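You operate a simulated robot arm through the tools that you are given. There is no shell and no other tool. Be economical: measure what you need, move in short steps, check, and stop when the job is done.

Carry out the task below with a simulated two-armed robot. There is one attempt and no reset: what you move stays moved.

JOB
Pack the purse and the glasses case in the handbag and fasten it.
Fine: shut the flap and hold the bag while you turn the clasp.

The check looks at the end state, three seconds after you hand in, the way a careful person would. Anything else that was tipped, shoved, dropped, spilled or broken makes it a failure.

ROBOT AND FRAMES
Two 6-joint arms with two-finger parallel grippers on one trunk, on a base that drives. Base frame: it is fixed to the floor where the robot stands at the start and does not move with it; the origin is under the middle of the robot, x ahead of it, y to its left, z up. Units: mm, degrees, N and s.
The left shoulder is at the start at [60, 187, 1297], the right one opposite. With the tool pointing down near the work surface each hand reaches from about 100 to 520 mm from the robot's upright axis, wherever it stands, measured 20 degrees to its own side. Places, roughly: inside of the handbag [500, 0, 1000]; handbag flap [600, 0, 1200]; handbag clasp [500, -200, 1100]. Payload 1.57 kg a hand.
The TCP of each hand is the grasp point between the finger pads, 30 mm short of the fingertips. In the tool frame z runs along the fingers and y along their closing line. The gripper opens to 110 mm. The fingers are 24 mm wide and 12 mm thick; the gripper's body (48 by 112 mm) begins 78 mm behind the TCP.
Orientation is told as [roll, pitch, yaw] about the base's x, y, z axes, in that order, counted from this pose: with the fingers straight down and closing along the base's y, the tool's x points along the base's -x, its y along +y and its z along -z.

CONTROLS
- The arms move only by the tool send_rows. It takes "left_plan", "right_plan" or both (then of equal length, played together; a hand with none holds still); each is a list of rows, each a list of 7 numbers: the turn, a rotation vector about the base's x, y, z in degrees, then the shift along the base's x, y, z in cm, then the opening in per cent of the stroke, from 0 (shut) to 100 (fully open). In form: [[rx, ry, rz, x, y, z, hand], ...]. A call has 1 to 10 rows; each row shifts and turns the commanded pose from where the row before left it. Rows are played at 5 a second. More than 50 mm and 8.6 degrees between two rows, or a gripper value outside its range, and nothing of the call is played. A pose out of reach is approached as far as the arm can. The call stops where the force on the tool passes 40 N (or 10 N more than at its start, if that is more) or the arm is blocked; 0.2 s more then pass. Each finger travels about 153 mm/s and halts on what it meets, pressing with about 26 N; the grip force reading is that of the motor and also rises with nothing between the fingers. The clock runs only during rows and for 0.2 s after the last one: add rows that do not move to give the fingers time. It gives the time, the measured TCP pose, the force on the tool (base axes), the opening and the grip force at its end, in the units of the frame above (readings bear some noise).
- Cameras (640 x 400 px; columns grow to the right, rows downward): "scene" is now at [-19.1, 30.4, 1830.8]; the picture's right is [0.52, -0.85, 0.00], its down [-0.79, -0.49, -0.36] and it looks along [0.31, 0.19, -0.93] (base axes); focal length 214 px, centre (320, 200). "left" rides on the left gripper at [70, -16, -141] in its tool frame; the picture's right is [0.23, 0.97, 0.00], its down [-0.86, 0.20, -0.48] and it looks along [-0.47, 0.11, 0.88] (tool axes); focal length 222 px, centre (320, 200). "right" rides on the right gripper at [70, 16, -141] in its tool frame; the picture's right is [-0.23, 0.97, 0.00], its down [-0.86, -0.20, -0.48] and it looks along [-0.47, -0.11, 0.88] (tool axes); focal length 222 px, centre (320, 200). There is no depth. A picture from a camera that has moved, and an enlarged one, comes with that camera's place and axes in the base frame and with its lens. The place of the scene camera against the robot may be out by one fixed shift of up to 18 mm in any direction.
- snapshot(camera): a new picture of that camera. No time passes.
- slide_trunk(by): slides the trunk up (or, below 0, down) by that many mm; the arms and the scene camera ride with it, the base frame stays. It gives what a move gives, with no picture.
- base_move(legs): drives the robot by 1 to 6 legs, each [ahead, left, turn to the left] in mm, mm and degrees, along the robot's own axes; the way and the turn of a leg run together, so that a leg with both is an arc; at most 1500 mm and 180 degrees a leg. The arms and the cameras ride along, it lands a little off, and it stops where it bumps. It gives what a move gives.
- pan_tilt(pan, tilt): turns the head with the scene camera to pan (to the left, within 86 degrees either way) and tilt (down, from -29 to 69), counted from straight ahead of the robot. It gives what a move gives.
- inspect(camera, box): a new picture of the part [left, top, right, bottom] of that camera's present view, enlarged. No time passes.
- sign_off(): hands the job in; it is judged then, once.

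Go step by step. Nothing tells you exact positions but the pictures and the camera data: compare them with the known pose of the tool, close in by small moves and look again before you grip or let go. The budget is 120 turns and 108 pictures, counting those below and the enlarged ones. Unless the task says otherwise, let go and move clear before handing in, and close with one line.

The tools are called as name(argument=value, ...) on one line, values as JSON. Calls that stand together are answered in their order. send_rows: Moves the arms, as the interface text tells. Its arguments: {"type":"object","properties":{"left_plan":{"type":"array"},"right_plan":{"type":"array"}},"required":[]} The other tools are called the same way: slide_trunk (by) slides the trunk up or down; base_move (legs) drives the base; pan_tilt (pan, tilt) turns the head that bears the scene camera; snapshot (camera) takes a picture; inspect (camera, box) takes an enlarged picture of a part of a camera's view; sign_off () hands the job in.

At the start:

```text
t: 0.0
left_tool_pos: [390.4, 112.7, 1348.7]
left_orientation: [0.0, 0.0, 0.0]
left_ft_force: [-1.5, 0.1, 0.6]
left_grip_width: 110.0
left_finger_force: 0.1
right_tool_pos: [383.2, -257.0, 1405.3]
right_orientation: [-0.1, 0.0, 0.0]
right_ft_force: [-0.1, -0.6, -0.3]
right_grip_width: 109.9
right_finger_force: 0.1
trunk travel left (down, up): [-925.0, 65.0]
robot x, y, heading: [2.2, 0.9, 0.1]
head pan, tilt: [31.5, 68.8]
```

scene: 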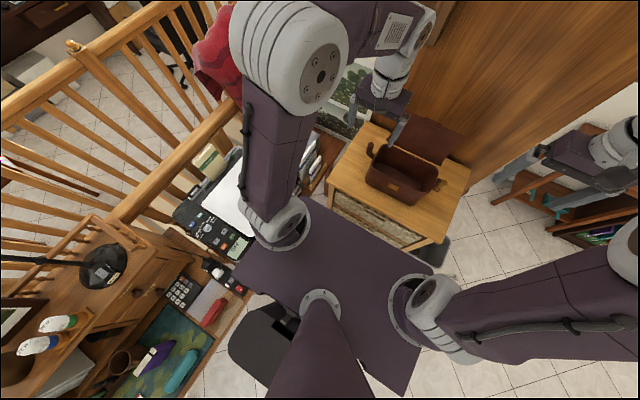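
right: 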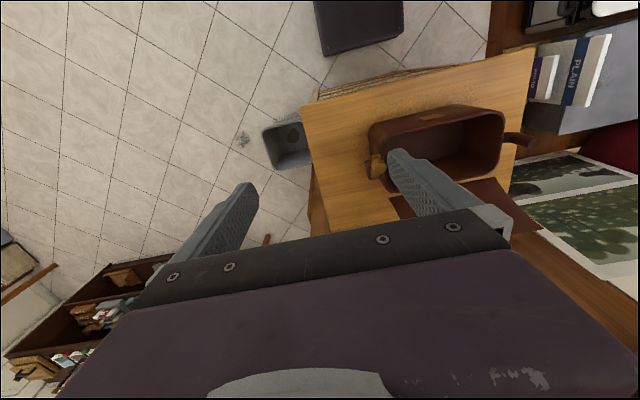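
left: 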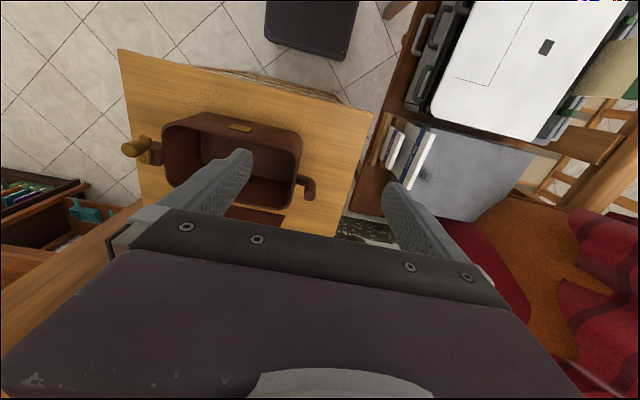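

I see the open handbag on a small table ahead, and a tray or drawer with purple and teal objects on the left. I'll look closer at both.

inspect(camera="scene", box=[0, 200, 260, 400])

inspect(camera="scene", box=[320, 100, 480, 250])

inspect(camera="left", box=[100, 30, 400, 240])

```text
2.00 times, centred on (130, 300) of scene
camera zoom: at [-19.1, 30.4, 1830.8], right [0.52, -0.85, 0.0], down [-0.79, -0.49, -0.36], along [0.31, 0.19, -0.93], focal length 429 px, centre (700, 0)
```

zoom: 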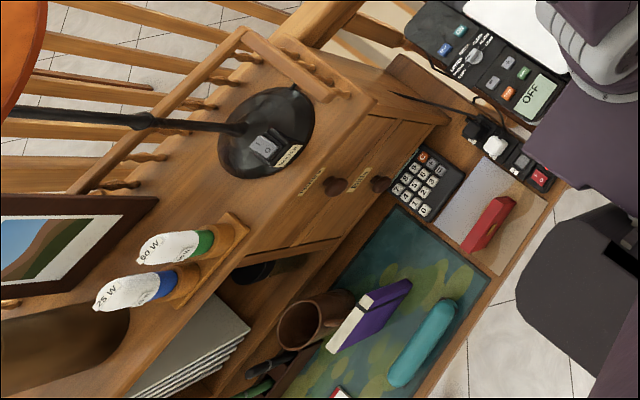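

```text
2.67 times, centred on (400, 175) of scene
camera zoom: at [-19.1, 30.4, 1830.8], right [0.52, -0.85, 0.0], down [-0.79, -0.49, -0.36], along [0.31, 0.19, -0.93], focal length 572 px, centre (107, 267)
```

zoom: 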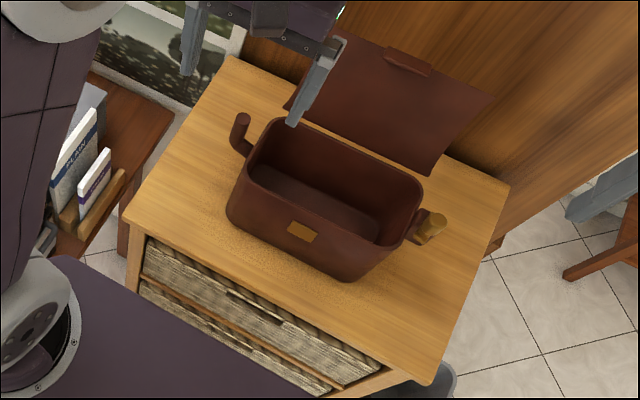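

```text
1.90 times, centred on (250, 135) of left
camera zoom: at [321.1, 97.2, 1490.9], right [-0.23, 0.97, 0.0], down [0.86, 0.2, 0.48], along [0.47, 0.11, -0.88], focal length 423 px, centre (453, 324)
```

zoom: 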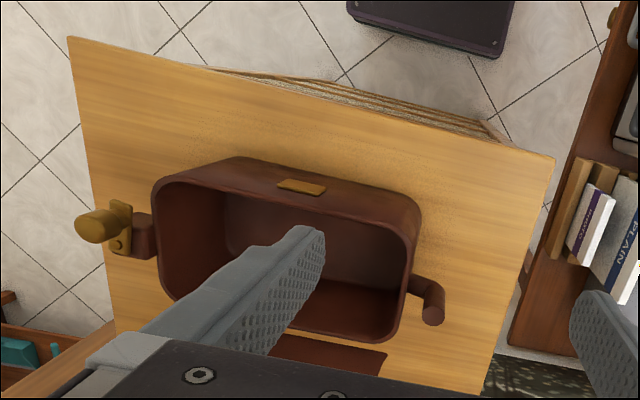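

The bag is open towards me, with a flap behind it, a gold knob on its right end and a lug on its left. I'll survey around for the purse and the glasses case.

pan_tilt(pan=80, tilt=50)

snapshot(camera="scene")

pan_tilt(pan=-60, tilt=45)

snapshot(camera="scene")

pan_tilt(pan=0, tilt=40)

snapshot(camera="scene")

```text
t: 1.2
left_tool_pos: [390.5, 112.1, 1349.3]
left_orientation: [0.0, -0.1, 0.0]
left_ft_force: [0.0, 1.2, -0.4]
left_grip_width: 110.0
left_finger_force: 0.0
right_tool_pos: [382.2, -255.0, 1405.6]
right_orientation: [0.1, 0.0, 0.0]
right_ft_force: [-0.2, 0.0, 0.3]
right_grip_width: 110.1
right_finger_force: 0.1
trunk travel left (down, up): [-925.0, 65.0]
robot x, y, heading: [-1.0, 2.5, 0.1]
head pan, tilt: [80.0, 50.0]
```

```text
101 pictures are left
camera scene: at [-53.2, 76.7, 1852.8], right [0.98, -0.17, 0.0], down [-0.13, -0.75, -0.64], along [0.11, 0.63, -0.77], focal length 214 px, centre (320, 200)
```

scene: 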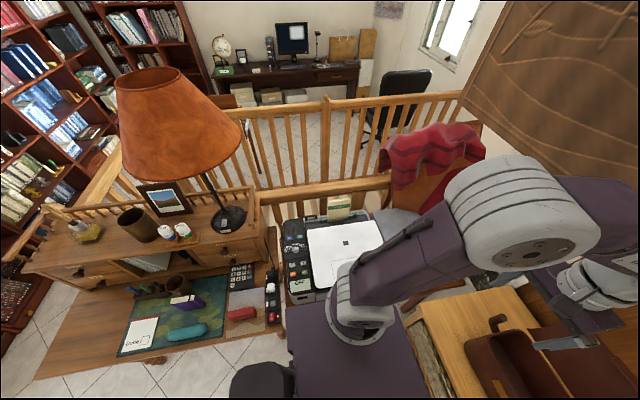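

```text
t: 3.4
left_tool_pos: [389.8, 112.9, 1348.9]
left_orientation: [0.0, 0.0, -0.1]
left_ft_force: [-0.8, 0.9, -0.6]
left_grip_width: 109.9
left_finger_force: 0.1
right_tool_pos: [382.5, -256.0, 1406.0]
right_orientation: [0.0, 0.0, -0.1]
right_ft_force: [0.3, -0.2, 0.8]
right_grip_width: 110.0
right_finger_force: 0.1
trunk travel left (down, up): [-925.0, 65.0]
robot x, y, heading: [-0.4, -3.8, 0.1]
head pan, tilt: [-60.0, 45.0]
```

```text
100 pictures are left
camera scene: at [-26.0, -69.4, 1859.7], right [-0.87, -0.5, 0.0], down [-0.35, 0.61, -0.71], along [0.35, -0.61, -0.71], focal length 214 px, centre (320, 200)
```

scene: 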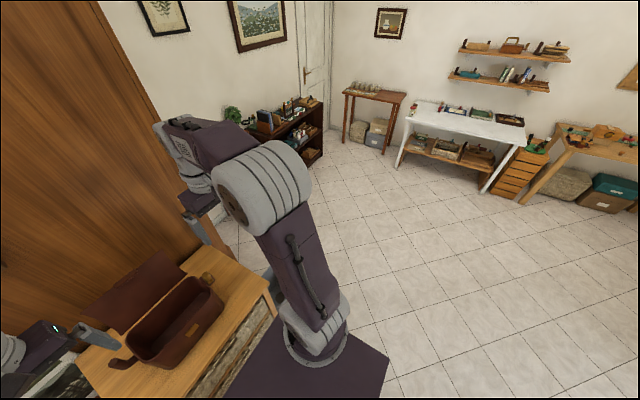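

```text
t: 4.7
left_tool_pos: [389.8, 112.8, 1349.7]
left_orientation: [0.1, 0.0, 0.0]
left_ft_force: [-0.1, 0.6, 0.2]
left_grip_width: 109.7
left_finger_force: 0.1
right_tool_pos: [382.2, -256.4, 1406.1]
right_orientation: [0.0, -0.1, 0.0]
right_ft_force: [0.0, -0.7, -0.4]
right_grip_width: 110.1
right_finger_force: 0.0
trunk travel left (down, up): [-925.0, 65.0]
robot x, y, heading: [-2.6, 1.2, -0.2]
head pan, tilt: [0.0, 40.0]
```

```text
99 pictures are left
camera scene: at [18.3, 0.8, 1866.9], right [0.0, -1.0, 0.0], down [-0.64, 0.0, -0.77], along [0.77, 0.0, -0.64], focal length 214 px, centre (320, 200)
```

scene: 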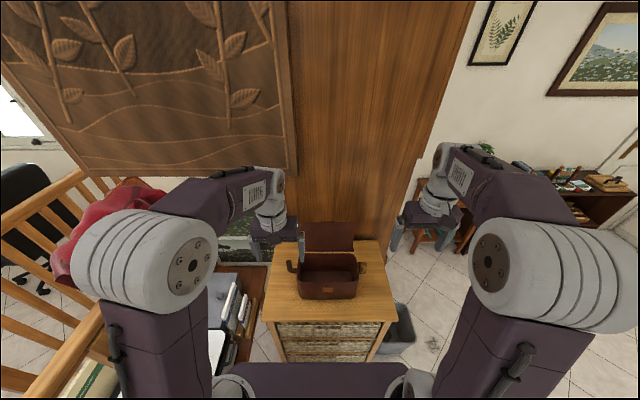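

Flap lies back against the wall. The desk on the left holds teal, purple and red objects; I'll inspect them.

pan_tilt(pan=86, tilt=60)

inspect(camera="scene", box=[100, 220, 300, 345])

snapshot(camera="scene")

```text
t: 6.3
left_tool_pos: [389.5, 112.3, 1350.4]
left_orientation: [0.0, -0.1, -0.1]
left_ft_force: [-0.2, 0.6, -0.7]
left_grip_width: 110.1
left_finger_force: 0.1
right_tool_pos: [382.7, -256.1, 1406.1]
right_orientation: [0.0, 0.0, 0.1]
right_ft_force: [0.1, 0.3, -0.1]
right_grip_width: 110.3
right_finger_force: 0.0
trunk travel left (down, up): [-925.0, 65.0]
robot x, y, heading: [-3.0, 1.1, -0.4]
head pan, tilt: [85.9, 60.0]
```

```text
3.20 times, centred on (200, 282) of scene
camera zoom: at [-61.9, 67.5, 1840.2], right [1.0, -0.07, 0.0], down [-0.06, -0.86, -0.5], along [0.04, 0.5, -0.87], focal length 686 px, centre (704, -64)
```

zoom: 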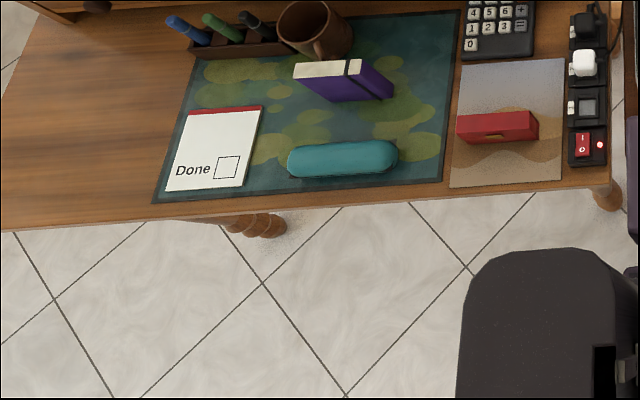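

```text
97 pictures are left
camera scene: at [-61.9, 67.5, 1840.2], right [1.0, -0.07, 0.0], down [-0.06, -0.86, -0.5], along [0.04, 0.5, -0.87], focal length 214 px, centre (320, 200)
```

scene: 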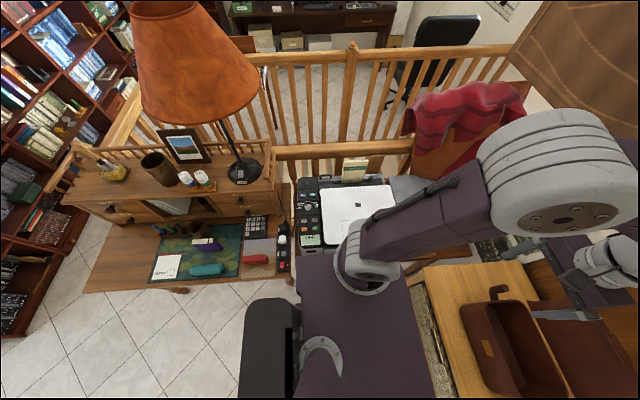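

Candidates: the teal glasses case and a red purse-like item with a gold detail, both on the desk to the left and behind me. Before driving I need to see what's beside and behind the robot.

pan_tilt(pan=86, tilt=69)

snapshot(camera="scene")

pan_tilt(pan=-86, tilt=69)

snapshot(camera="scene")

```text
t: 7.0
left_tool_pos: [391.8, 113.0, 1349.4]
left_orientation: [0.0, 0.0, 0.0]
left_ft_force: [0.2, 0.7, 0.2]
left_grip_width: 110.0
left_finger_force: 0.1
right_tool_pos: [382.5, -256.3, 1405.8]
right_orientation: [0.1, 0.0, 0.0]
right_ft_force: [0.7, -0.3, 0.1]
right_grip_width: 110.0
right_finger_force: 0.0
trunk travel left (down, up): [-925.0, 65.0]
robot x, y, heading: [0.6, -0.2, -0.1]
head pan, tilt: [85.9, 68.8]
```

```text
96 pictures are left
camera scene: at [-62.7, 56.7, 1830.9], right [1.0, -0.07, 0.0], down [-0.07, -0.93, -0.36], along [0.03, 0.36, -0.93], focal length 214 px, centre (320, 200)
```

scene: 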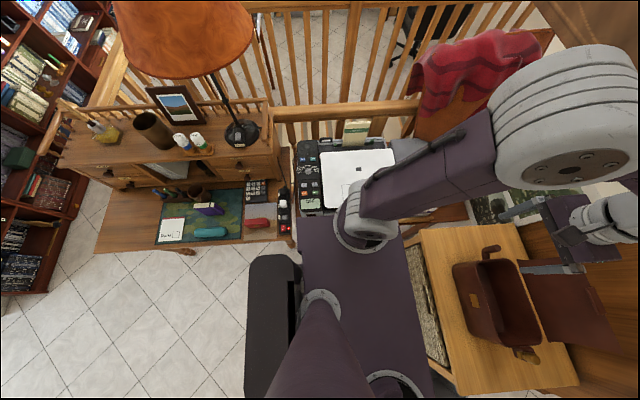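

```text
t: 9.6
left_tool_pos: [390.7, 113.1, 1349.3]
left_orientation: [0.0, 0.0, 0.0]
left_ft_force: [-0.2, -0.1, 0.4]
left_grip_width: 110.1
left_finger_force: 0.1
right_tool_pos: [382.7, -256.2, 1405.8]
right_orientation: [0.0, 0.0, 0.0]
right_ft_force: [0.9, 0.3, -0.6]
right_grip_width: 110.2
right_finger_force: 0.1
trunk travel left (down, up): [-925.0, 65.0]
robot x, y, heading: [-1.8, 0.8, 0.1]
head pan, tilt: [-85.9, 68.8]
```

```text
95 pictures are left
camera scene: at [-62.7, -54.8, 1830.8], right [-1.0, -0.07, 0.0], down [-0.07, 0.93, -0.36], along [0.03, -0.36, -0.93], focal length 214 px, centre (320, 200)
```

scene: 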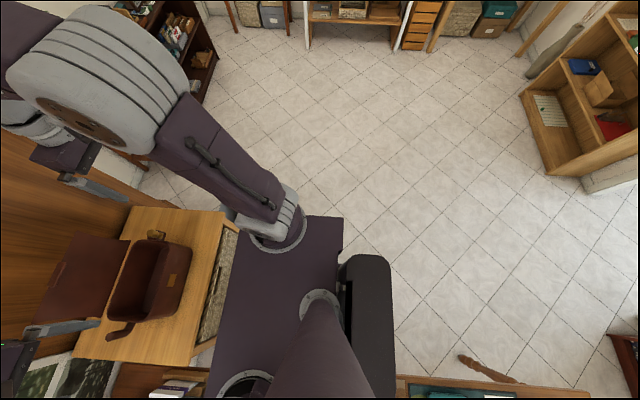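

The dark box behind is part of my own base, and the floor to the right is free. I'll back off, turn to face the desk, and look from there.

base_move(legs=[[-150, -250, 0], [0, 0, 90]])

pan_tilt(pan=20, tilt=50)

snapshot(camera="scene")

```text
t: 15.5
left_tool_pos: [-265.6, 138.6, 1349.8]
left_orientation: [0.0, 0.1, 90.5]
left_ft_force: [1.6, -0.1, 0.8]
left_grip_width: 109.9
left_finger_force: 0.0
right_tool_pos: [102.8, 133.4, 1405.4]
right_orientation: [0.0, 0.1, 90.4]
right_ft_force: [0.1, -0.1, -0.4]
right_grip_width: 110.0
right_finger_force: 0.0
trunk travel left (down, up): [-925.0, 65.0]
robot x, y, heading: [-147.9, -249.0, 90.5]
head pan, tilt: [-85.9, 68.8]
```

```text
t: 17.3
left_tool_pos: [-265.3, 138.0, 1349.3]
left_orientation: [0.1, 0.0, 90.5]
left_ft_force: [0.3, 1.0, 0.1]
left_grip_width: 110.0
left_finger_force: 0.0
right_tool_pos: [102.1, 134.0, 1406.2]
right_orientation: [0.0, 0.0, 90.6]
right_ft_force: [-0.1, -0.4, 0.0]
right_grip_width: 110.1
right_finger_force: 0.0
trunk travel left (down, up): [-925.0, 65.0]
robot x, y, heading: [-151.5, -252.2, 90.6]
head pan, tilt: [20.0, 50.0]
```

```text
94 pictures are left
camera scene: at [-182.6, -237.7, 1852.8], right [0.94, 0.35, 0.0], down [0.27, -0.72, -0.64], along [-0.23, 0.6, -0.77], focal length 214 px, centre (320, 200)
```

scene: 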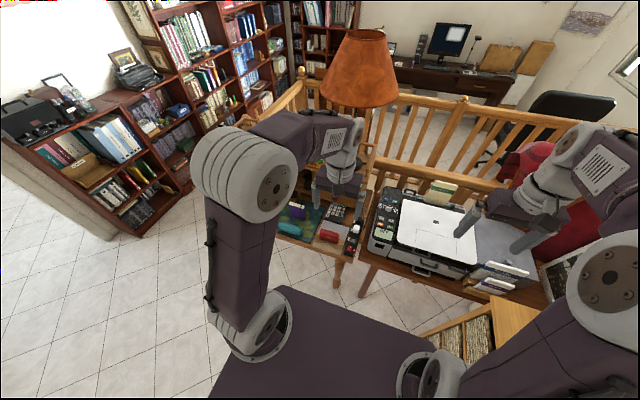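

The way to the desk is free. I'll drive left and then ahead.

base_move(legs=[[0, 320, -0.6], [240, 0, 0]])

pan_tilt(pan=0, tilt=62)

snapshot(camera="scene")

snapshot(camera="left")

snapshot(camera="right")

```text
t: 20.8
left_tool_pos: [-575.5, 377.2, 1350.7]
left_orientation: [0.0, -0.3, 90.2]
left_ft_force: [0.2, 0.2, 0.9]
left_grip_width: 109.9
left_finger_force: 0.1
right_tool_pos: [-206.5, 370.1, 1407.7]
right_orientation: [0.0, -0.2, 90.1]
right_ft_force: [0.1, 0.7, 0.0]
right_grip_width: 109.9
right_finger_force: 0.1
trunk travel left (down, up): [-925.0, 65.0]
robot x, y, heading: [-466.4, -9.8, 90.1]
head pan, tilt: [20.0, 50.0]
```

```text
t: 21.6
left_tool_pos: [-576.0, 382.7, 1349.2]
left_orientation: [0.0, 0.2, 90.2]
left_ft_force: [-1.1, -1.2, 0.7]
left_grip_width: 110.1
left_finger_force: 0.1
right_tool_pos: [-206.6, 375.2, 1405.6]
right_orientation: [0.1, 0.0, 90.1]
right_ft_force: [-0.4, 0.5, 0.9]
right_grip_width: 109.8
right_finger_force: 0.0
trunk travel left (down, up): [-925.0, 65.0]
robot x, y, heading: [-464.7, -6.4, 89.8]
head pan, tilt: [0.0, 62.0]
```

```text
93 pictures are left
camera scene: at [-469.6, -2.0, 1837.9], right [1.0, 0.0, 0.0], down [0.0, -0.88, -0.47], along [0.0, 0.47, -0.88], focal length 214 px, centre (320, 200)
```

scene: 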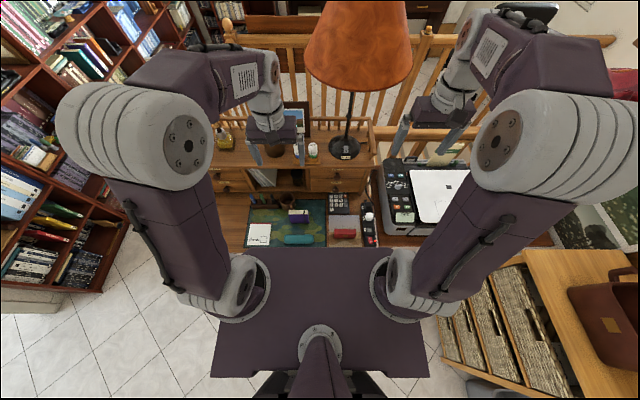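

```text
92 pictures are left
camera left: at [-559.0, 313.5, 1490.6], right [-0.97, -0.23, 0.0], down [-0.2, 0.86, 0.48], along [-0.11, 0.47, -0.88], focal length 222 px, centre (320, 200)
```

left: 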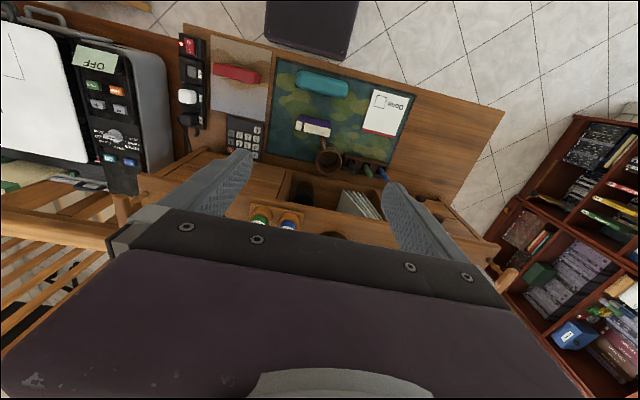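

```text
91 pictures are left
camera right: at [-223.2, 305.8, 1547.3], right [-0.97, 0.23, 0.0], down [0.2, 0.86, 0.48], along [0.11, 0.47, -0.88], focal length 222 px, centre (320, 200)
```

right: 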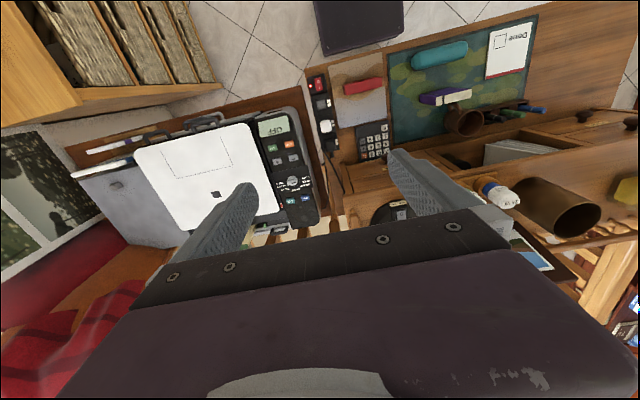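

All three candidates are in view within reach. I'll zoom in on them to be sure which is the purse.

inspect(camera="right", box=[310, 25, 550, 175])

inspect(camera="left", box=[190, 45, 430, 195])

inspect(camera="scene", box=[240, 180, 380, 260])

```text
2.67 times, centred on (430, 100) of right
camera zoom: at [-223.2, 305.8, 1547.3], right [-0.97, 0.23, 0.0], down [0.2, 0.86, 0.48], along [0.11, 0.47, -0.88], focal length 592 px, centre (27, 467)
```

zoom: 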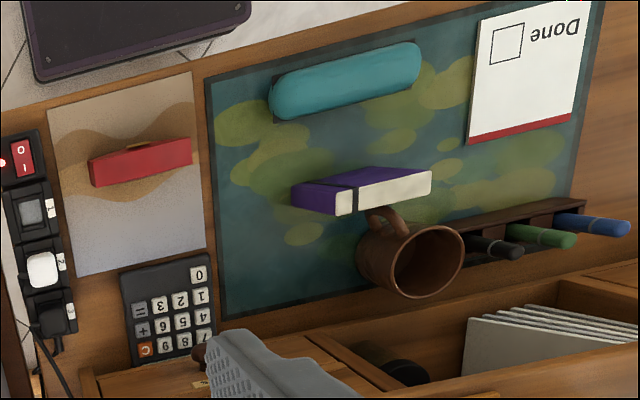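

```text
2.67 times, centred on (310, 120) of left
camera zoom: at [-559.0, 313.5, 1490.6], right [-0.97, -0.23, 0.0], down [-0.2, 0.86, 0.48], along [-0.11, 0.47, -0.88], focal length 592 px, centre (347, 413)
```

zoom: 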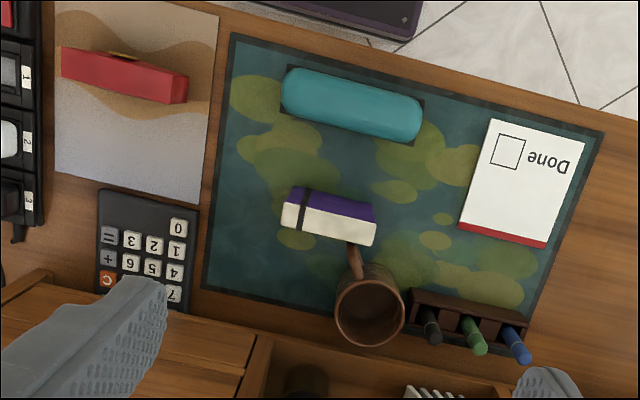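

```text
4.57 times, centred on (310, 220) of scene
camera zoom: at [-469.6, -2.0, 1837.9], right [1.0, 0.0, 0.0], down [0.0, -0.88, -0.47], along [0.0, 0.47, -0.88], focal length 980 px, centre (366, 109)
```

zoom: 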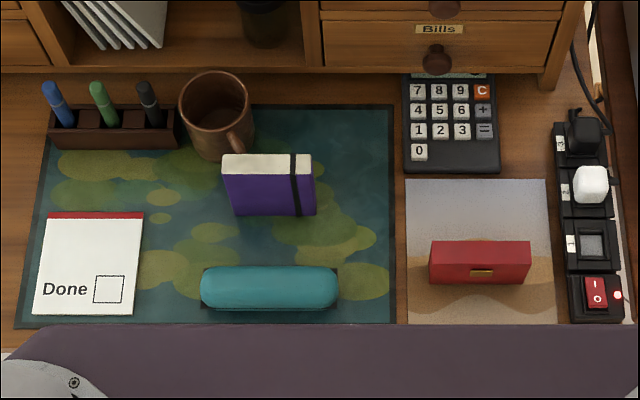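

Purple is a notebook; the purse is the red one with the gold clasp and the case is the teal one. I'll turn both hands 90° so the fingers close across the narrow side, moving above the items at the same time.

send_rows(left_plan=[[0, 0, -8.5, 0, -0.5, -1, 100], [0, 0, -8.5, 0, -0.5, -1, 100], [0, 0, -8.5, 0, -0.5, -1, 100], [0, 0, -8.5, 0, -0.5, -1, 100], [0, 0, -8.5, 0, -0.5, -1, 100], [0, 0, -8.5, 0, -0.5, -1, 100], [0, 0, -8.5, 0, -0.5, -1, 100], [0, 0, -8.5, 0, -0.5, -1, 100], [0, 0, -8.5, 0, -0.5, -1, 100], [0, 0, -8.5, 0, -0.5, -1, 100]], right_plan=[[0, 0, 8.5, -1.3, -0.2, -1.5, 100], [0, 0, 8.5, -1.3, -0.2, -1.5, 100], [0, 0, 8.5, -1.3, -0.2, -1.5, 100], [0, 0, 8.5, -1.3, -0.2, -1.5, 100], [0, 0, 8.5, -1.3, -0.2, -1.5, 100], [0, 0, 8.5, -1.3, -0.2, -1.5, 100], [0, 0, 8.5, -1.3, -0.2, -1.5, 100], [0, 0, 8.5, -1.3, -0.2, -1.5, 100], [0, 0, 8.5, -1.3, -0.2, -1.5, 100], [0, 0, 8.5, -1.3, -0.2, -1.5, 100]])

snapshot(camera="scene")

```text
t: 23.8
left_tool_pos: [-576.2, 331.1, 1249.5]
left_orientation: [0.0, 0.0, 4.8]
left_ft_force: [0.2, 0.3, -0.8]
left_grip_width: 109.8
left_finger_force: 0.1
right_tool_pos: [-338.9, 354.5, 1253.2]
right_orientation: [-0.1, 0.1, 175.3]
right_ft_force: [-0.4, 0.1, 0.5]
right_grip_width: 109.9
right_finger_force: 0.0
trunk travel left (down, up): [-925.0, 65.0]
robot x, y, heading: [-463.4, -5.9, 90.1]
head pan, tilt: [0.0, 62.0]
```

```text
87 pictures are left
camera scene: at [-470.1, -2.6, 1837.9], right [1.0, 0.0, 0.0], down [0.0, -0.88, -0.47], along [0.0, 0.47, -0.88], focal length 214 px, centre (320, 200)
```

scene: 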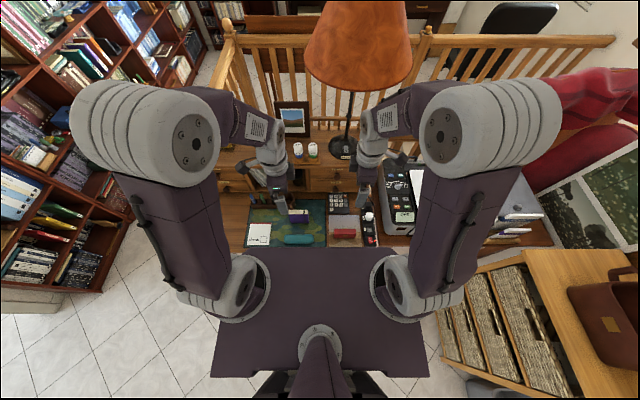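

Both hands are above their items. Descending partway and finishing the turn, then checking with wrist cameras.

send_rows(left_plan=[[0, 0, -4.8, 0, 0, -4, 100], [0, 0, 0, 0, 0, -4, 100], [0, 0, 0, 0, 0, -4, 100], [0, 0, 0, 0, 0, -4, 100], [0, 0, 0, 0, 0, -4, 100], [0, 0, 0, 0, 0, -4, 100], [0, 0, 0, 0, 0, -3, 100]], right_plan=[[0, 0, 4.7, 0, 0, -4, 100], [0, 0, 0, 0, 0, -4, 100], [0, 0, 0, 0, 0, -4, 100], [0, 0, 0, 0, 0, -4, 100], [0, 0, 0, 0, 0, -4, 100], [0, 0, 0, 0, 0, -4, 100], [0, 0, 0, 0, 0, -3, 100]])

snapshot(camera="left")

snapshot(camera="right")

```text
t: 25.4
left_tool_pos: [-575.8, 332.4, 978.1]
left_orientation: [0.0, 0.0, 0.2]
left_ft_force: [-0.3, -0.1, 0.7]
left_grip_width: 110.2
left_finger_force: 0.2
right_tool_pos: [-337.8, 355.4, 986.4]
right_orientation: [0.0, -0.1, 179.9]
right_ft_force: [-0.1, 0.3, -0.1]
right_grip_width: 110.1
right_finger_force: 0.1
trunk travel left (down, up): [-925.0, 65.0]
robot x, y, heading: [-459.9, -8.4, 90.4]
head pan, tilt: [0.0, 62.0]
```

```text
86 pictures are left
camera left: at [-645.5, 317.3, 1120.1], right [-0.23, 0.97, 0.0], down [0.85, 0.2, 0.48], along [0.47, 0.11, -0.88], focal length 222 px, centre (320, 200)
```

left: 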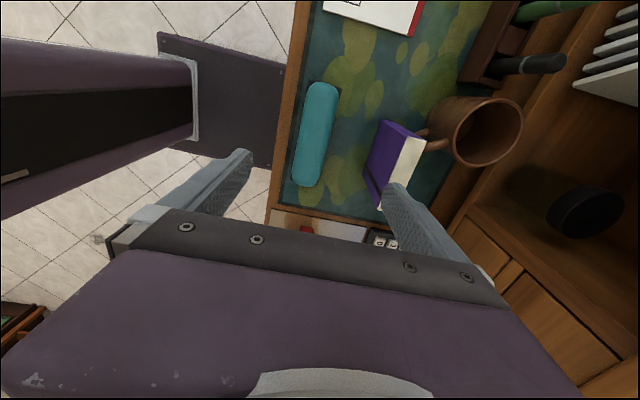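

```text
85 pictures are left
camera right: at [-268.3, 339.2, 1127.0], right [-0.23, -0.97, 0.0], down [-0.85, 0.2, 0.48], along [-0.47, 0.11, -0.88], focal length 222 px, centre (320, 200)
```

right: 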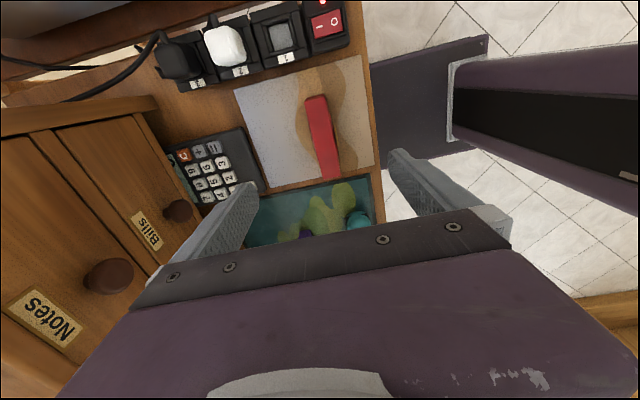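

I need the purse's shape before gripping; zooming in.

inspect(camera="right", box=[240, 60, 400, 210])

inspect(camera="scene", box=[270, 215, 370, 255])

```text
2.67 times, centred on (320, 135) of right
camera zoom: at [-268.3, 339.2, 1127.0], right [-0.23, -0.97, 0.0], down [-0.85, 0.2, 0.48], along [-0.47, 0.11, -0.88], focal length 592 px, centre (320, 373)
```

zoom: 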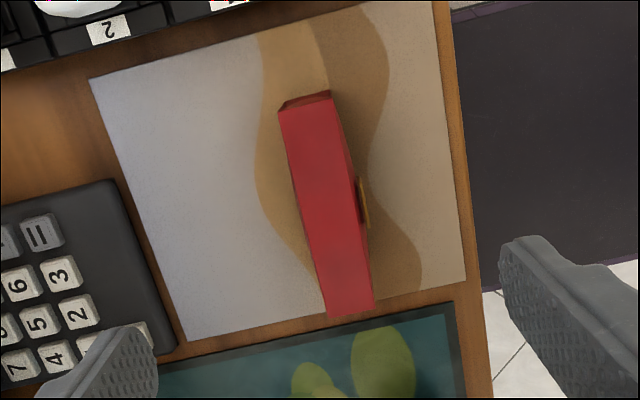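

```text
6.40 times, centred on (320, 235) of scene
camera zoom: at [-469.5, -2.1, 1838.0], right [1.0, 0.0, 0.0], down [0.0, -0.88, -0.47], along [0.0, 0.47, -0.88], focal length 1373 px, centre (320, -24)
```

zoom: 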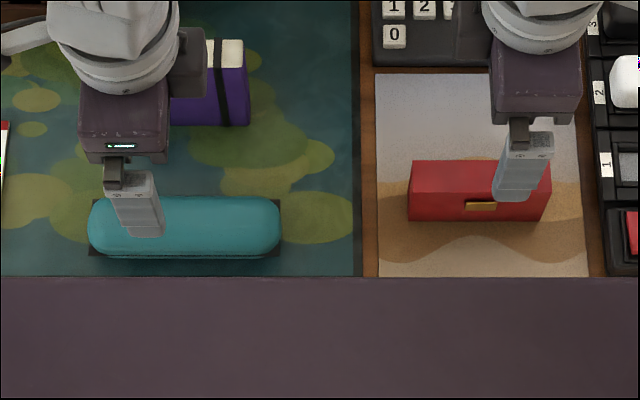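

Purse top is at z≈815, centred near (-345, 351); case near (-565, 326). I'll align and lower both hands most of the way.

send_rows(left_plan=[[0, 0, 0, 1.0, -0.6, -3, 80], [0, 0, 0, 0, 0, -4, 80], [0, 0, 0, 0, 0, -4, 80], [0, 0, 0, 0, 0, -4, 80], [0, 0, 0, 0, 0, -1.5, 80]], right_plan=[[0, 0, 0, -0.7, -0.4, -3, 70], [0, 0, 0, 0, 0, -4, 70], [0, 0, 0, 0, 0, -4, 70], [0, 0, 0, 0, 0, -4, 70], [0, 0, 0, 0, 0, -1.5, 70]])

snapshot(camera="left")

snapshot(camera="right")

```text
t: 26.6
left_tool_pos: [-566.3, 326.6, 815.8]
left_orientation: [0.0, 0.0, 0.2]
left_ft_force: [-0.8, 0.6, 0.5]
left_grip_width: 88.0
left_finger_force: 0.1
right_tool_pos: [-344.7, 350.5, 822.1]
right_orientation: [-0.1, 0.0, 179.7]
right_ft_force: [-0.7, -0.8, -0.3]
right_grip_width: 76.9
right_finger_force: 0.1
trunk travel left (down, up): [-925.0, 65.0]
robot x, y, heading: [-460.8, -7.3, 90.0]
head pan, tilt: [0.0, 62.0]
```

```text
82 pictures are left
camera left: at [-635.4, 311.4, 956.2], right [-0.23, 0.97, 0.0], down [0.85, 0.2, 0.48], along [0.47, 0.11, -0.88], focal length 222 px, centre (320, 200)
```

left: 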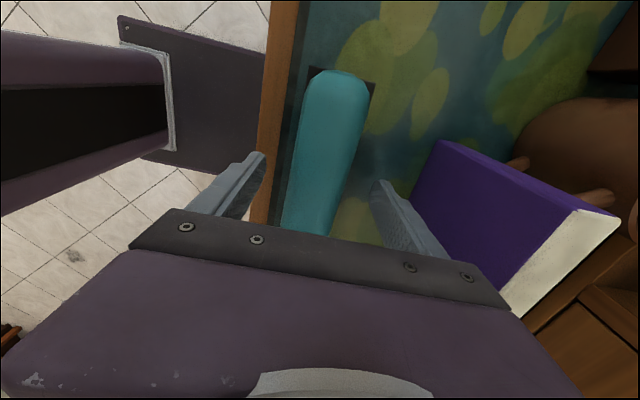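

```text
81 pictures are left
camera right: at [-273.8, 333.8, 963.2], right [-0.23, -0.97, 0.0], down [-0.85, 0.2, 0.48], along [-0.47, 0.11, -0.88], focal length 222 px, centre (320, 200)
```

right: 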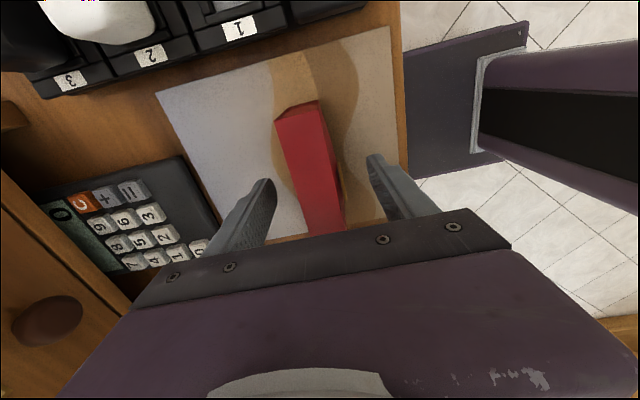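

Both are straddled. Lower the last bit and close.

send_rows(left_plan=[[0, 0, 0, 0, 0, -0.9, 80], [0, 0, 0, 0, 0, -0.9, 80], [0, 0, 0, 0, 0, 0, 0], [0, 0, 0, 0, 0, 0, 0], [0, 0, 0, 0, 0, 0, 0], [0, 0, 0, 0, 0, 0, 0]], right_plan=[[0, 0, 0, 0, 0, -0.9, 70], [0, 0, 0, 0, 0, -0.8, 70], [0, 0, 0, 0, 0, 0, 0], [0, 0, 0, 0, 0, 0, 0], [0, 0, 0, 0, 0, 0, 0], [0, 0, 0, 0, 0, 0, 0]])

```text
t: 28.0
left_tool_pos: [-565.5, 326.7, 797.3]
left_orientation: [0.1, 0.0, 0.3]
left_ft_force: [0.5, 0.5, -0.4]
left_grip_width: 44.9
left_finger_force: 25.8
right_tool_pos: [-344.5, 350.9, 804.3]
right_orientation: [0.1, -0.1, 179.8]
right_ft_force: [-0.3, 0.1, 0.2]
right_grip_width: 33.7
right_finger_force: 25.9
trunk travel left (down, up): [-925.0, 65.0]
robot x, y, heading: [-465.3, -12.3, 89.9]
head pan, tilt: [0.0, 62.0]
```

Both gripped (45 mm and 34 mm). Lifting straight up.

send_rows(left_plan=[[0, 0, 0, 0, 0, 2, 0], [0, 0, 0, 0, 0, 5, 0], [0, 0, 0, 0, 0, 5, 0], [0, 0, 0, 0, 0, 5, 0], [0, 0, 0, 0, 0, 5, 0], [0, 0, 0, 0, 0, 5, 0], [0, 0, 0, 0, 0, 5, 0], [0, 0, 0, 0, 0, 5, 0], [0, 0, 0, 0, 0, 5, 0], [0, 0, 0, 0, 0, 5, 0]], right_plan=[[0, 0, 0, 0, 0, 2, 0], [0, 0, 0, 0, 0, 5, 0], [0, 0, 0, 0, 0, 5, 0], [0, 0, 0, 0, 0, 5, 0], [0, 0, 0, 0, 0, 5, 0], [0, 0, 0, 0, 0, 5, 0], [0, 0, 0, 0, 0, 5, 0], [0, 0, 0, 0, 0, 5, 0], [0, 0, 0, 0, 0, 5, 0], [0, 0, 0, 0, 0, 5, 0]])

snapshot(camera="scene")

```text
t: 30.2
left_tool_pos: [-567.5, 319.1, 1266.7]
left_orientation: [0.0, 0.0, 0.3]
left_ft_force: [0.4, 0.1, -0.5]
left_grip_width: 44.6
left_finger_force: 26.5
right_tool_pos: [-343.8, 347.0, 1272.2]
right_orientation: [0.0, 0.0, 179.8]
right_ft_force: [-1.2, -0.7, -1.3]
right_grip_width: 33.6
right_finger_force: 25.7
trunk travel left (down, up): [-925.0, 65.0]
robot x, y, heading: [-462.1, -8.1, 90.3]
head pan, tilt: [0.0, 62.0]
```

```text
80 pictures are left
camera scene: at [-469.3, -7.1, 1837.8], right [1.0, 0.0, 0.0], down [0.0, -0.88, -0.47], along [0.0, 0.47, -0.88], focal length 214 px, centre (320, 200)
```

scene: 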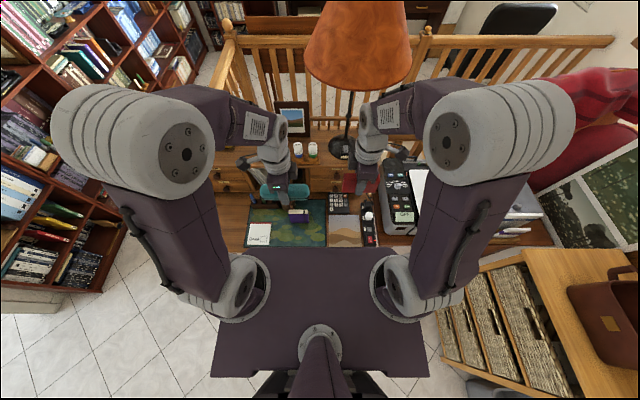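

Both items are held. I'll drive back the same way and turn to face the bag, standing slightly back.

base_move(legs=[[-240, 0, 0], [0, -315, 0], [0, 0, -90], [60, 250, 0]])

snapshot(camera="scene")

snapshot(camera="left")

snapshot(camera="right")

```text
t: 38.9
left_tool_pos: [244.1, 113.3, 1266.8]
left_orientation: [0.1, 0.1, -88.5]
left_ft_force: [0.0, 0.2, -1.0]
left_grip_width: 44.5
left_finger_force: 26.3
right_tool_pos: [274.9, -108.0, 1270.1]
right_orientation: [0.0, -0.3, 91.0]
right_ft_force: [0.4, 0.0, -1.1]
right_grip_width: 33.3
right_finger_force: 26.4
trunk travel left (down, up): [-925.0, 65.0]
robot x, y, heading: [-86.0, 4.4, 1.4]
head pan, tilt: [0.0, 62.0]
```

```text
79 pictures are left
camera scene: at [-88.7, 2.7, 1837.9], right [0.02, -1.0, 0.0], down [-0.88, -0.02, -0.47], along [0.47, 0.01, -0.88], focal length 214 px, centre (320, 200)
```

scene: 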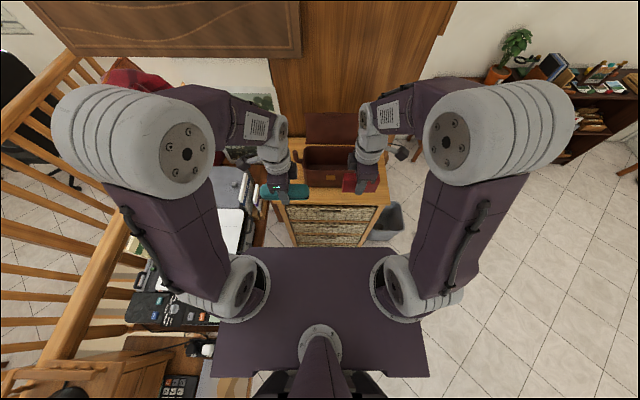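

```text
78 pictures are left
camera left: at [226.5, 184.8, 1408.4], right [0.97, 0.25, 0.0], down [0.22, -0.85, 0.48], along [0.12, -0.46, -0.88], focal length 222 px, centre (320, 200)
```

left: 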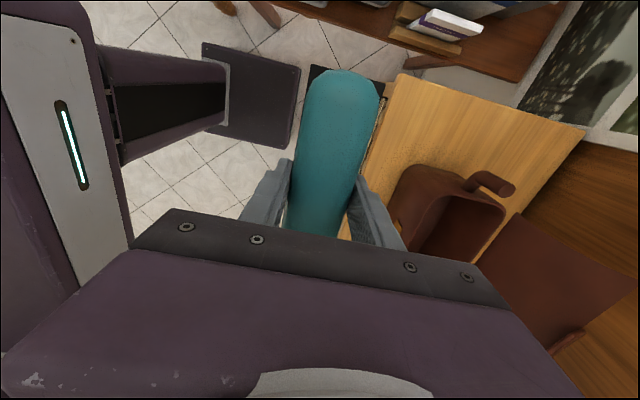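

```text
77 pictures are left
camera right: at [261.2, -178.5, 1411.8], right [-0.98, 0.21, 0.0], down [0.18, 0.86, 0.48], along [0.1, 0.47, -0.88], focal length 222 px, centre (320, 200)
```

right: 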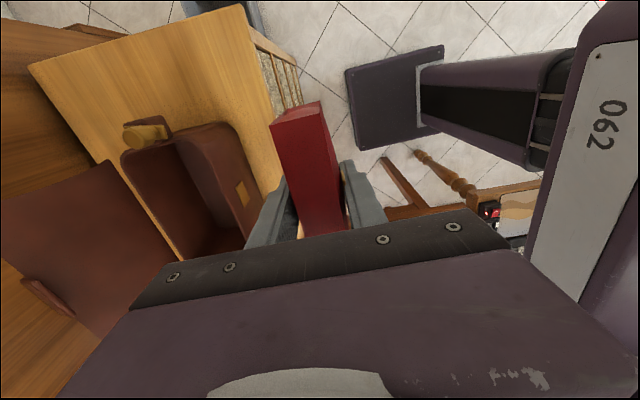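

Both items came along safely. Zooming on the bag from both wrists to locate its rim.

inspect(camera="left", box=[370, 130, 640, 300])

inspect(camera="right", box=[20, 80, 290, 250])

inspect(camera="scene", box=[260, 100, 420, 200])

```text
2.35 times, centred on (505, 215) of left
camera zoom: at [226.5, 184.8, 1408.4], right [0.97, 0.25, 0.0], down [0.22, -0.85, 0.48], along [0.12, -0.46, -0.88], focal length 523 px, centre (-115, 165)
```

zoom: 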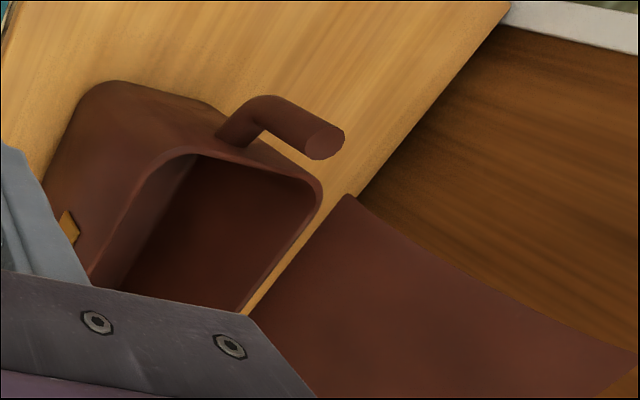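

```text
2.35 times, centred on (155, 165) of right
camera zoom: at [261.2, -178.5, 1411.8], right [-0.98, 0.21, 0.0], down [0.18, 0.86, 0.48], along [0.1, 0.47, -0.88], focal length 523 px, centre (708, 282)
```

zoom: 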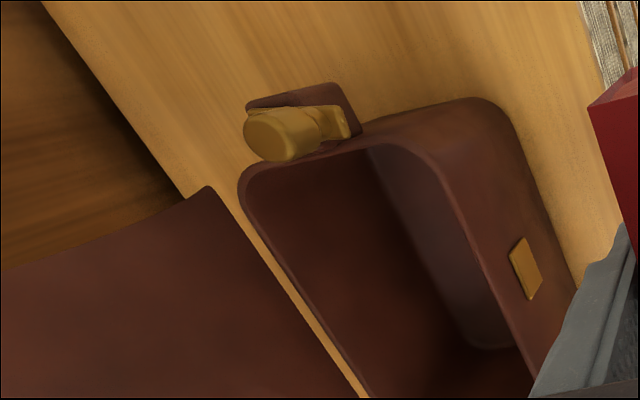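

```text
4.00 times, centred on (340, 150) of scene
camera zoom: at [-88.7, 2.7, 1837.9], right [0.02, -1.0, 0.0], down [-0.88, -0.02, -0.47], along [0.47, 0.01, -0.88], focal length 858 px, centre (240, 400)
```

zoom: 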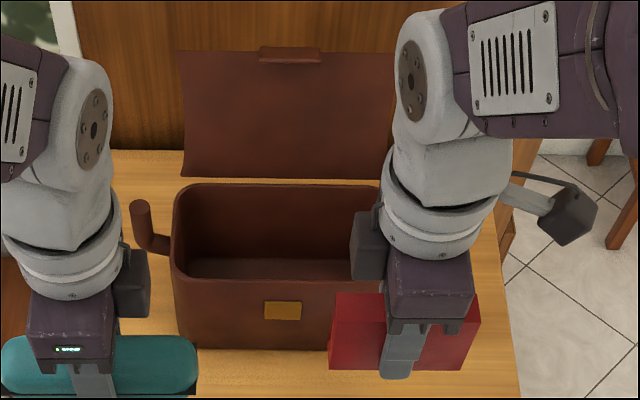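

The bag rim is at about z=1105, x 442–557, y −134…+78, with the flap standing behind. I'll drive up, shifted right so that the left hand faces the bag with the case.

base_move(legs=[[0, -115, -1.4], [95, 0, 0]])

snapshot(camera="left")

snapshot(camera="scene")

snapshot(camera="right")

```text
t: 40.9
left_tool_pos: [335.9, -3.5, 1269.2]
left_orientation: [0.3, 0.0, -90.1]
left_ft_force: [-0.3, -0.6, -1.2]
left_grip_width: 44.1
left_finger_force: 26.0
right_tool_pos: [362.0, -226.4, 1273.5]
right_orientation: [-0.3, 0.1, 89.4]
right_ft_force: [-0.1, -0.1, -0.8]
right_grip_width: 33.4
right_finger_force: 25.9
trunk travel left (down, up): [-925.0, 65.0]
robot x, y, heading: [11.9, -107.6, -0.0]
head pan, tilt: [0.0, 62.0]
```

```text
73 pictures are left
camera left: at [319.7, 67.6, 1409.7], right [0.97, 0.22, 0.01], down [0.19, -0.86, 0.48], along [0.11, -0.47, -0.88], focal length 222 px, centre (320, 200)
```

left: 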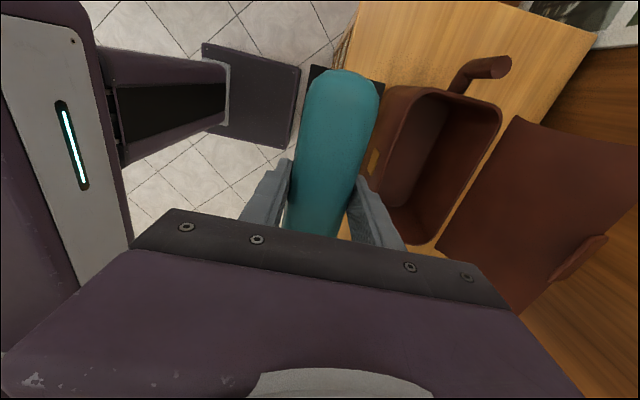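

```text
72 pictures are left
camera scene: at [-2.7, -104.6, 1837.9], right [-0.01, -1.0, 0.0], down [-0.88, 0.0, -0.47], along [0.47, 0.0, -0.88], focal length 214 px, centre (320, 200)
```

scene: 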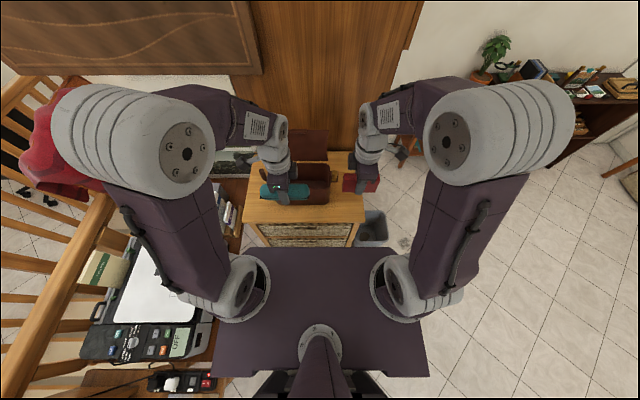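

```text
71 pictures are left
camera right: at [344.3, -296.5, 1414.4], right [-0.97, 0.24, -0.01], down [0.21, 0.85, 0.48], along [0.12, 0.46, -0.88], focal length 222 px, centre (320, 200)
```

right: 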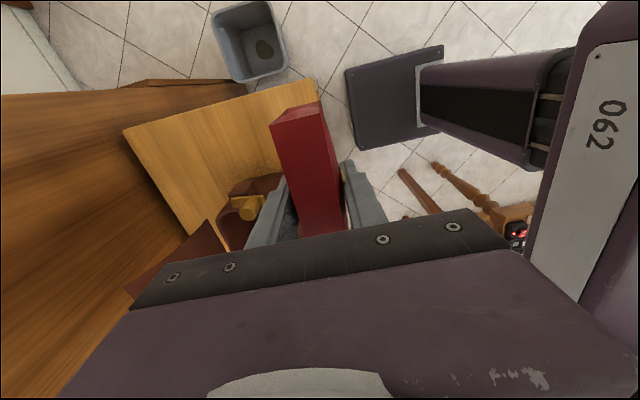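

Bag sits where computed. Move the left hand with the case over the opening, high.

send_rows(left_plan=[[0, 0, 0, 4.1, -0.6, 0, 0], [0, 0, 0, 4.1, -0.6, 0, 0], [0, 0, 0, 4.1, -0.6, 0, 0], [0, 0, 0, 4.1, -0.6, 0, 0], [0, 0, 0, 0, 0, -3, 0], [0, 0, 0, 0, 0, -3, 0]])

snapshot(camera="left")

inspect(camera="scene", box=[220, 100, 400, 220])

inspect(camera="right", box=[120, 100, 300, 260])

```text
t: 42.2
left_tool_pos: [507.5, -26.6, 1206.8]
left_orientation: [-0.1, 0.0, -90.0]
left_ft_force: [-0.1, -0.7, -1.9]
left_grip_width: 44.7
left_finger_force: 25.7
right_tool_pos: [369.2, -227.9, 1270.3]
right_orientation: [-0.1, 0.0, 89.5]
right_ft_force: [0.8, -0.9, -2.0]
right_grip_width: 33.8
right_finger_force: 26.1
trunk travel left (down, up): [-925.0, 65.0]
robot x, y, heading: [9.0, -106.1, -0.3]
head pan, tilt: [0.0, 62.0]
```

```text
70 pictures are left
camera left: at [492.4, 43.0, 1349.2], right [0.97, 0.22, 0.0], down [0.2, -0.86, 0.48], along [0.11, -0.47, -0.88], focal length 222 px, centre (320, 200)
```

left: 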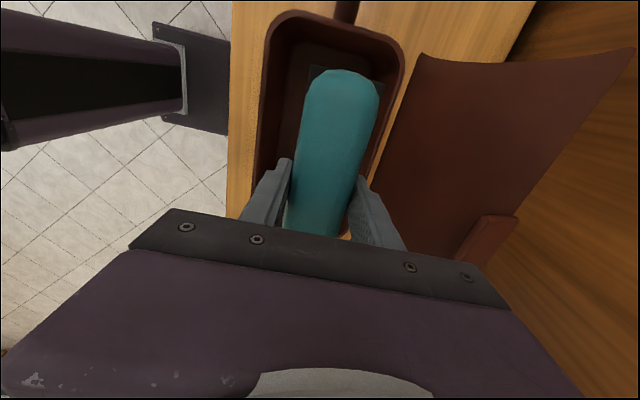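

```text
3.33 times, centred on (310, 160) of scene
camera zoom: at [7.9, -105.3, 1838.0], right [-0.01, -1.0, 0.0], down [-0.88, 0.0, -0.47], along [0.47, 0.0, -0.88], focal length 715 px, centre (353, 333)
```

zoom: 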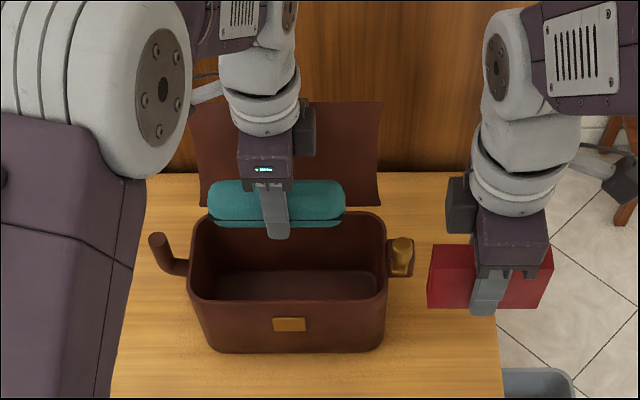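

```text
2.50 times, centred on (210, 180) of right
camera zoom: at [352.3, -297.0, 1412.2], right [-0.97, 0.24, 0.0], down [0.21, 0.85, 0.48], along [0.11, 0.46, -0.88], focal length 555 px, centre (595, 250)
```

zoom: 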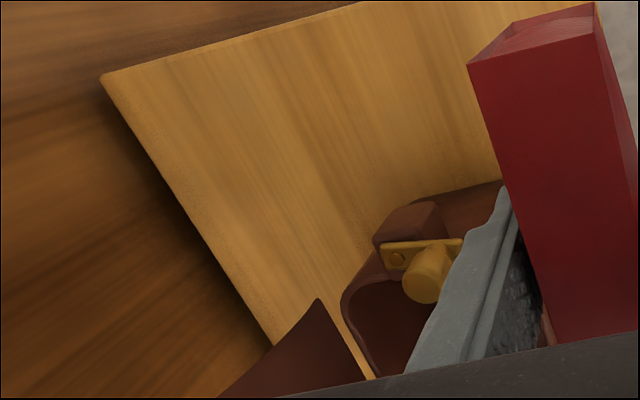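

Case is aligned over the opening. Lowering it in slowly, keeping the gripper body above the rim.

send_rows(left_plan=[[0, 0, 0, -0.4, 0, -3, 0], [0, 0, 0, 0, 0, -3, 0], [0, 0, 0, 0, 0, -3, 0], [0, 0, 0, 0, 0, -3, 0], [0, 0, 0, 0, 0, -3, 0], [0, 0, 0, 0, 0, -1, 0], [0, 0, 0, 0, 0, 0, 0]])

snapshot(camera="left")

inspect(camera="scene", box=[220, 100, 400, 220])

```text
t: 43.9
left_tool_pos: [504.7, -26.0, 1046.0]
left_orientation: [0.0, 0.0, -90.1]
left_ft_force: [-0.1, -0.6, -1.8]
left_grip_width: 44.7
left_finger_force: 26.1
right_tool_pos: [368.7, -228.0, 1270.5]
right_orientation: [0.0, 0.0, 89.4]
right_ft_force: [-0.3, 0.4, -1.4]
right_grip_width: 33.6
right_finger_force: 25.9
trunk travel left (down, up): [-925.0, 65.0]
robot x, y, heading: [6.8, -102.7, -0.3]
head pan, tilt: [0.0, 62.0]
```

```text
67 pictures are left
camera left: at [489.2, 44.2, 1187.8], right [0.97, 0.22, 0.0], down [0.2, -0.86, 0.48], along [0.11, -0.47, -0.88], focal length 222 px, centre (320, 200)
```

left: 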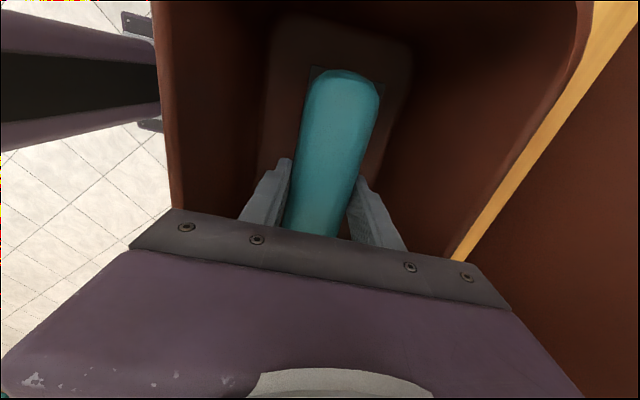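

```text
3.33 times, centred on (310, 160) of scene
camera zoom: at [8.2, -105.1, 1837.9], right [-0.01, -1.0, 0.0], down [-0.88, 0.0, -0.47], along [0.47, 0.0, -0.88], focal length 715 px, centre (353, 333)
```

zoom: 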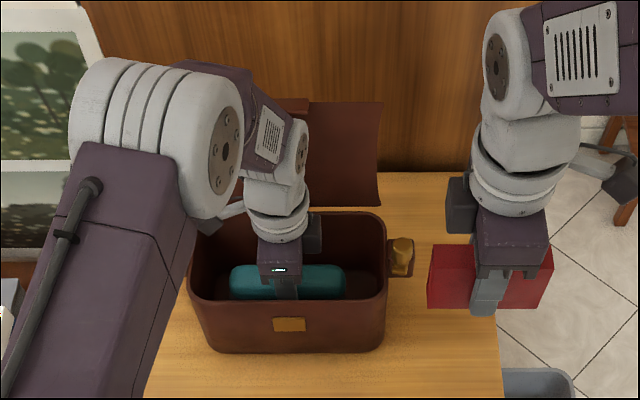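

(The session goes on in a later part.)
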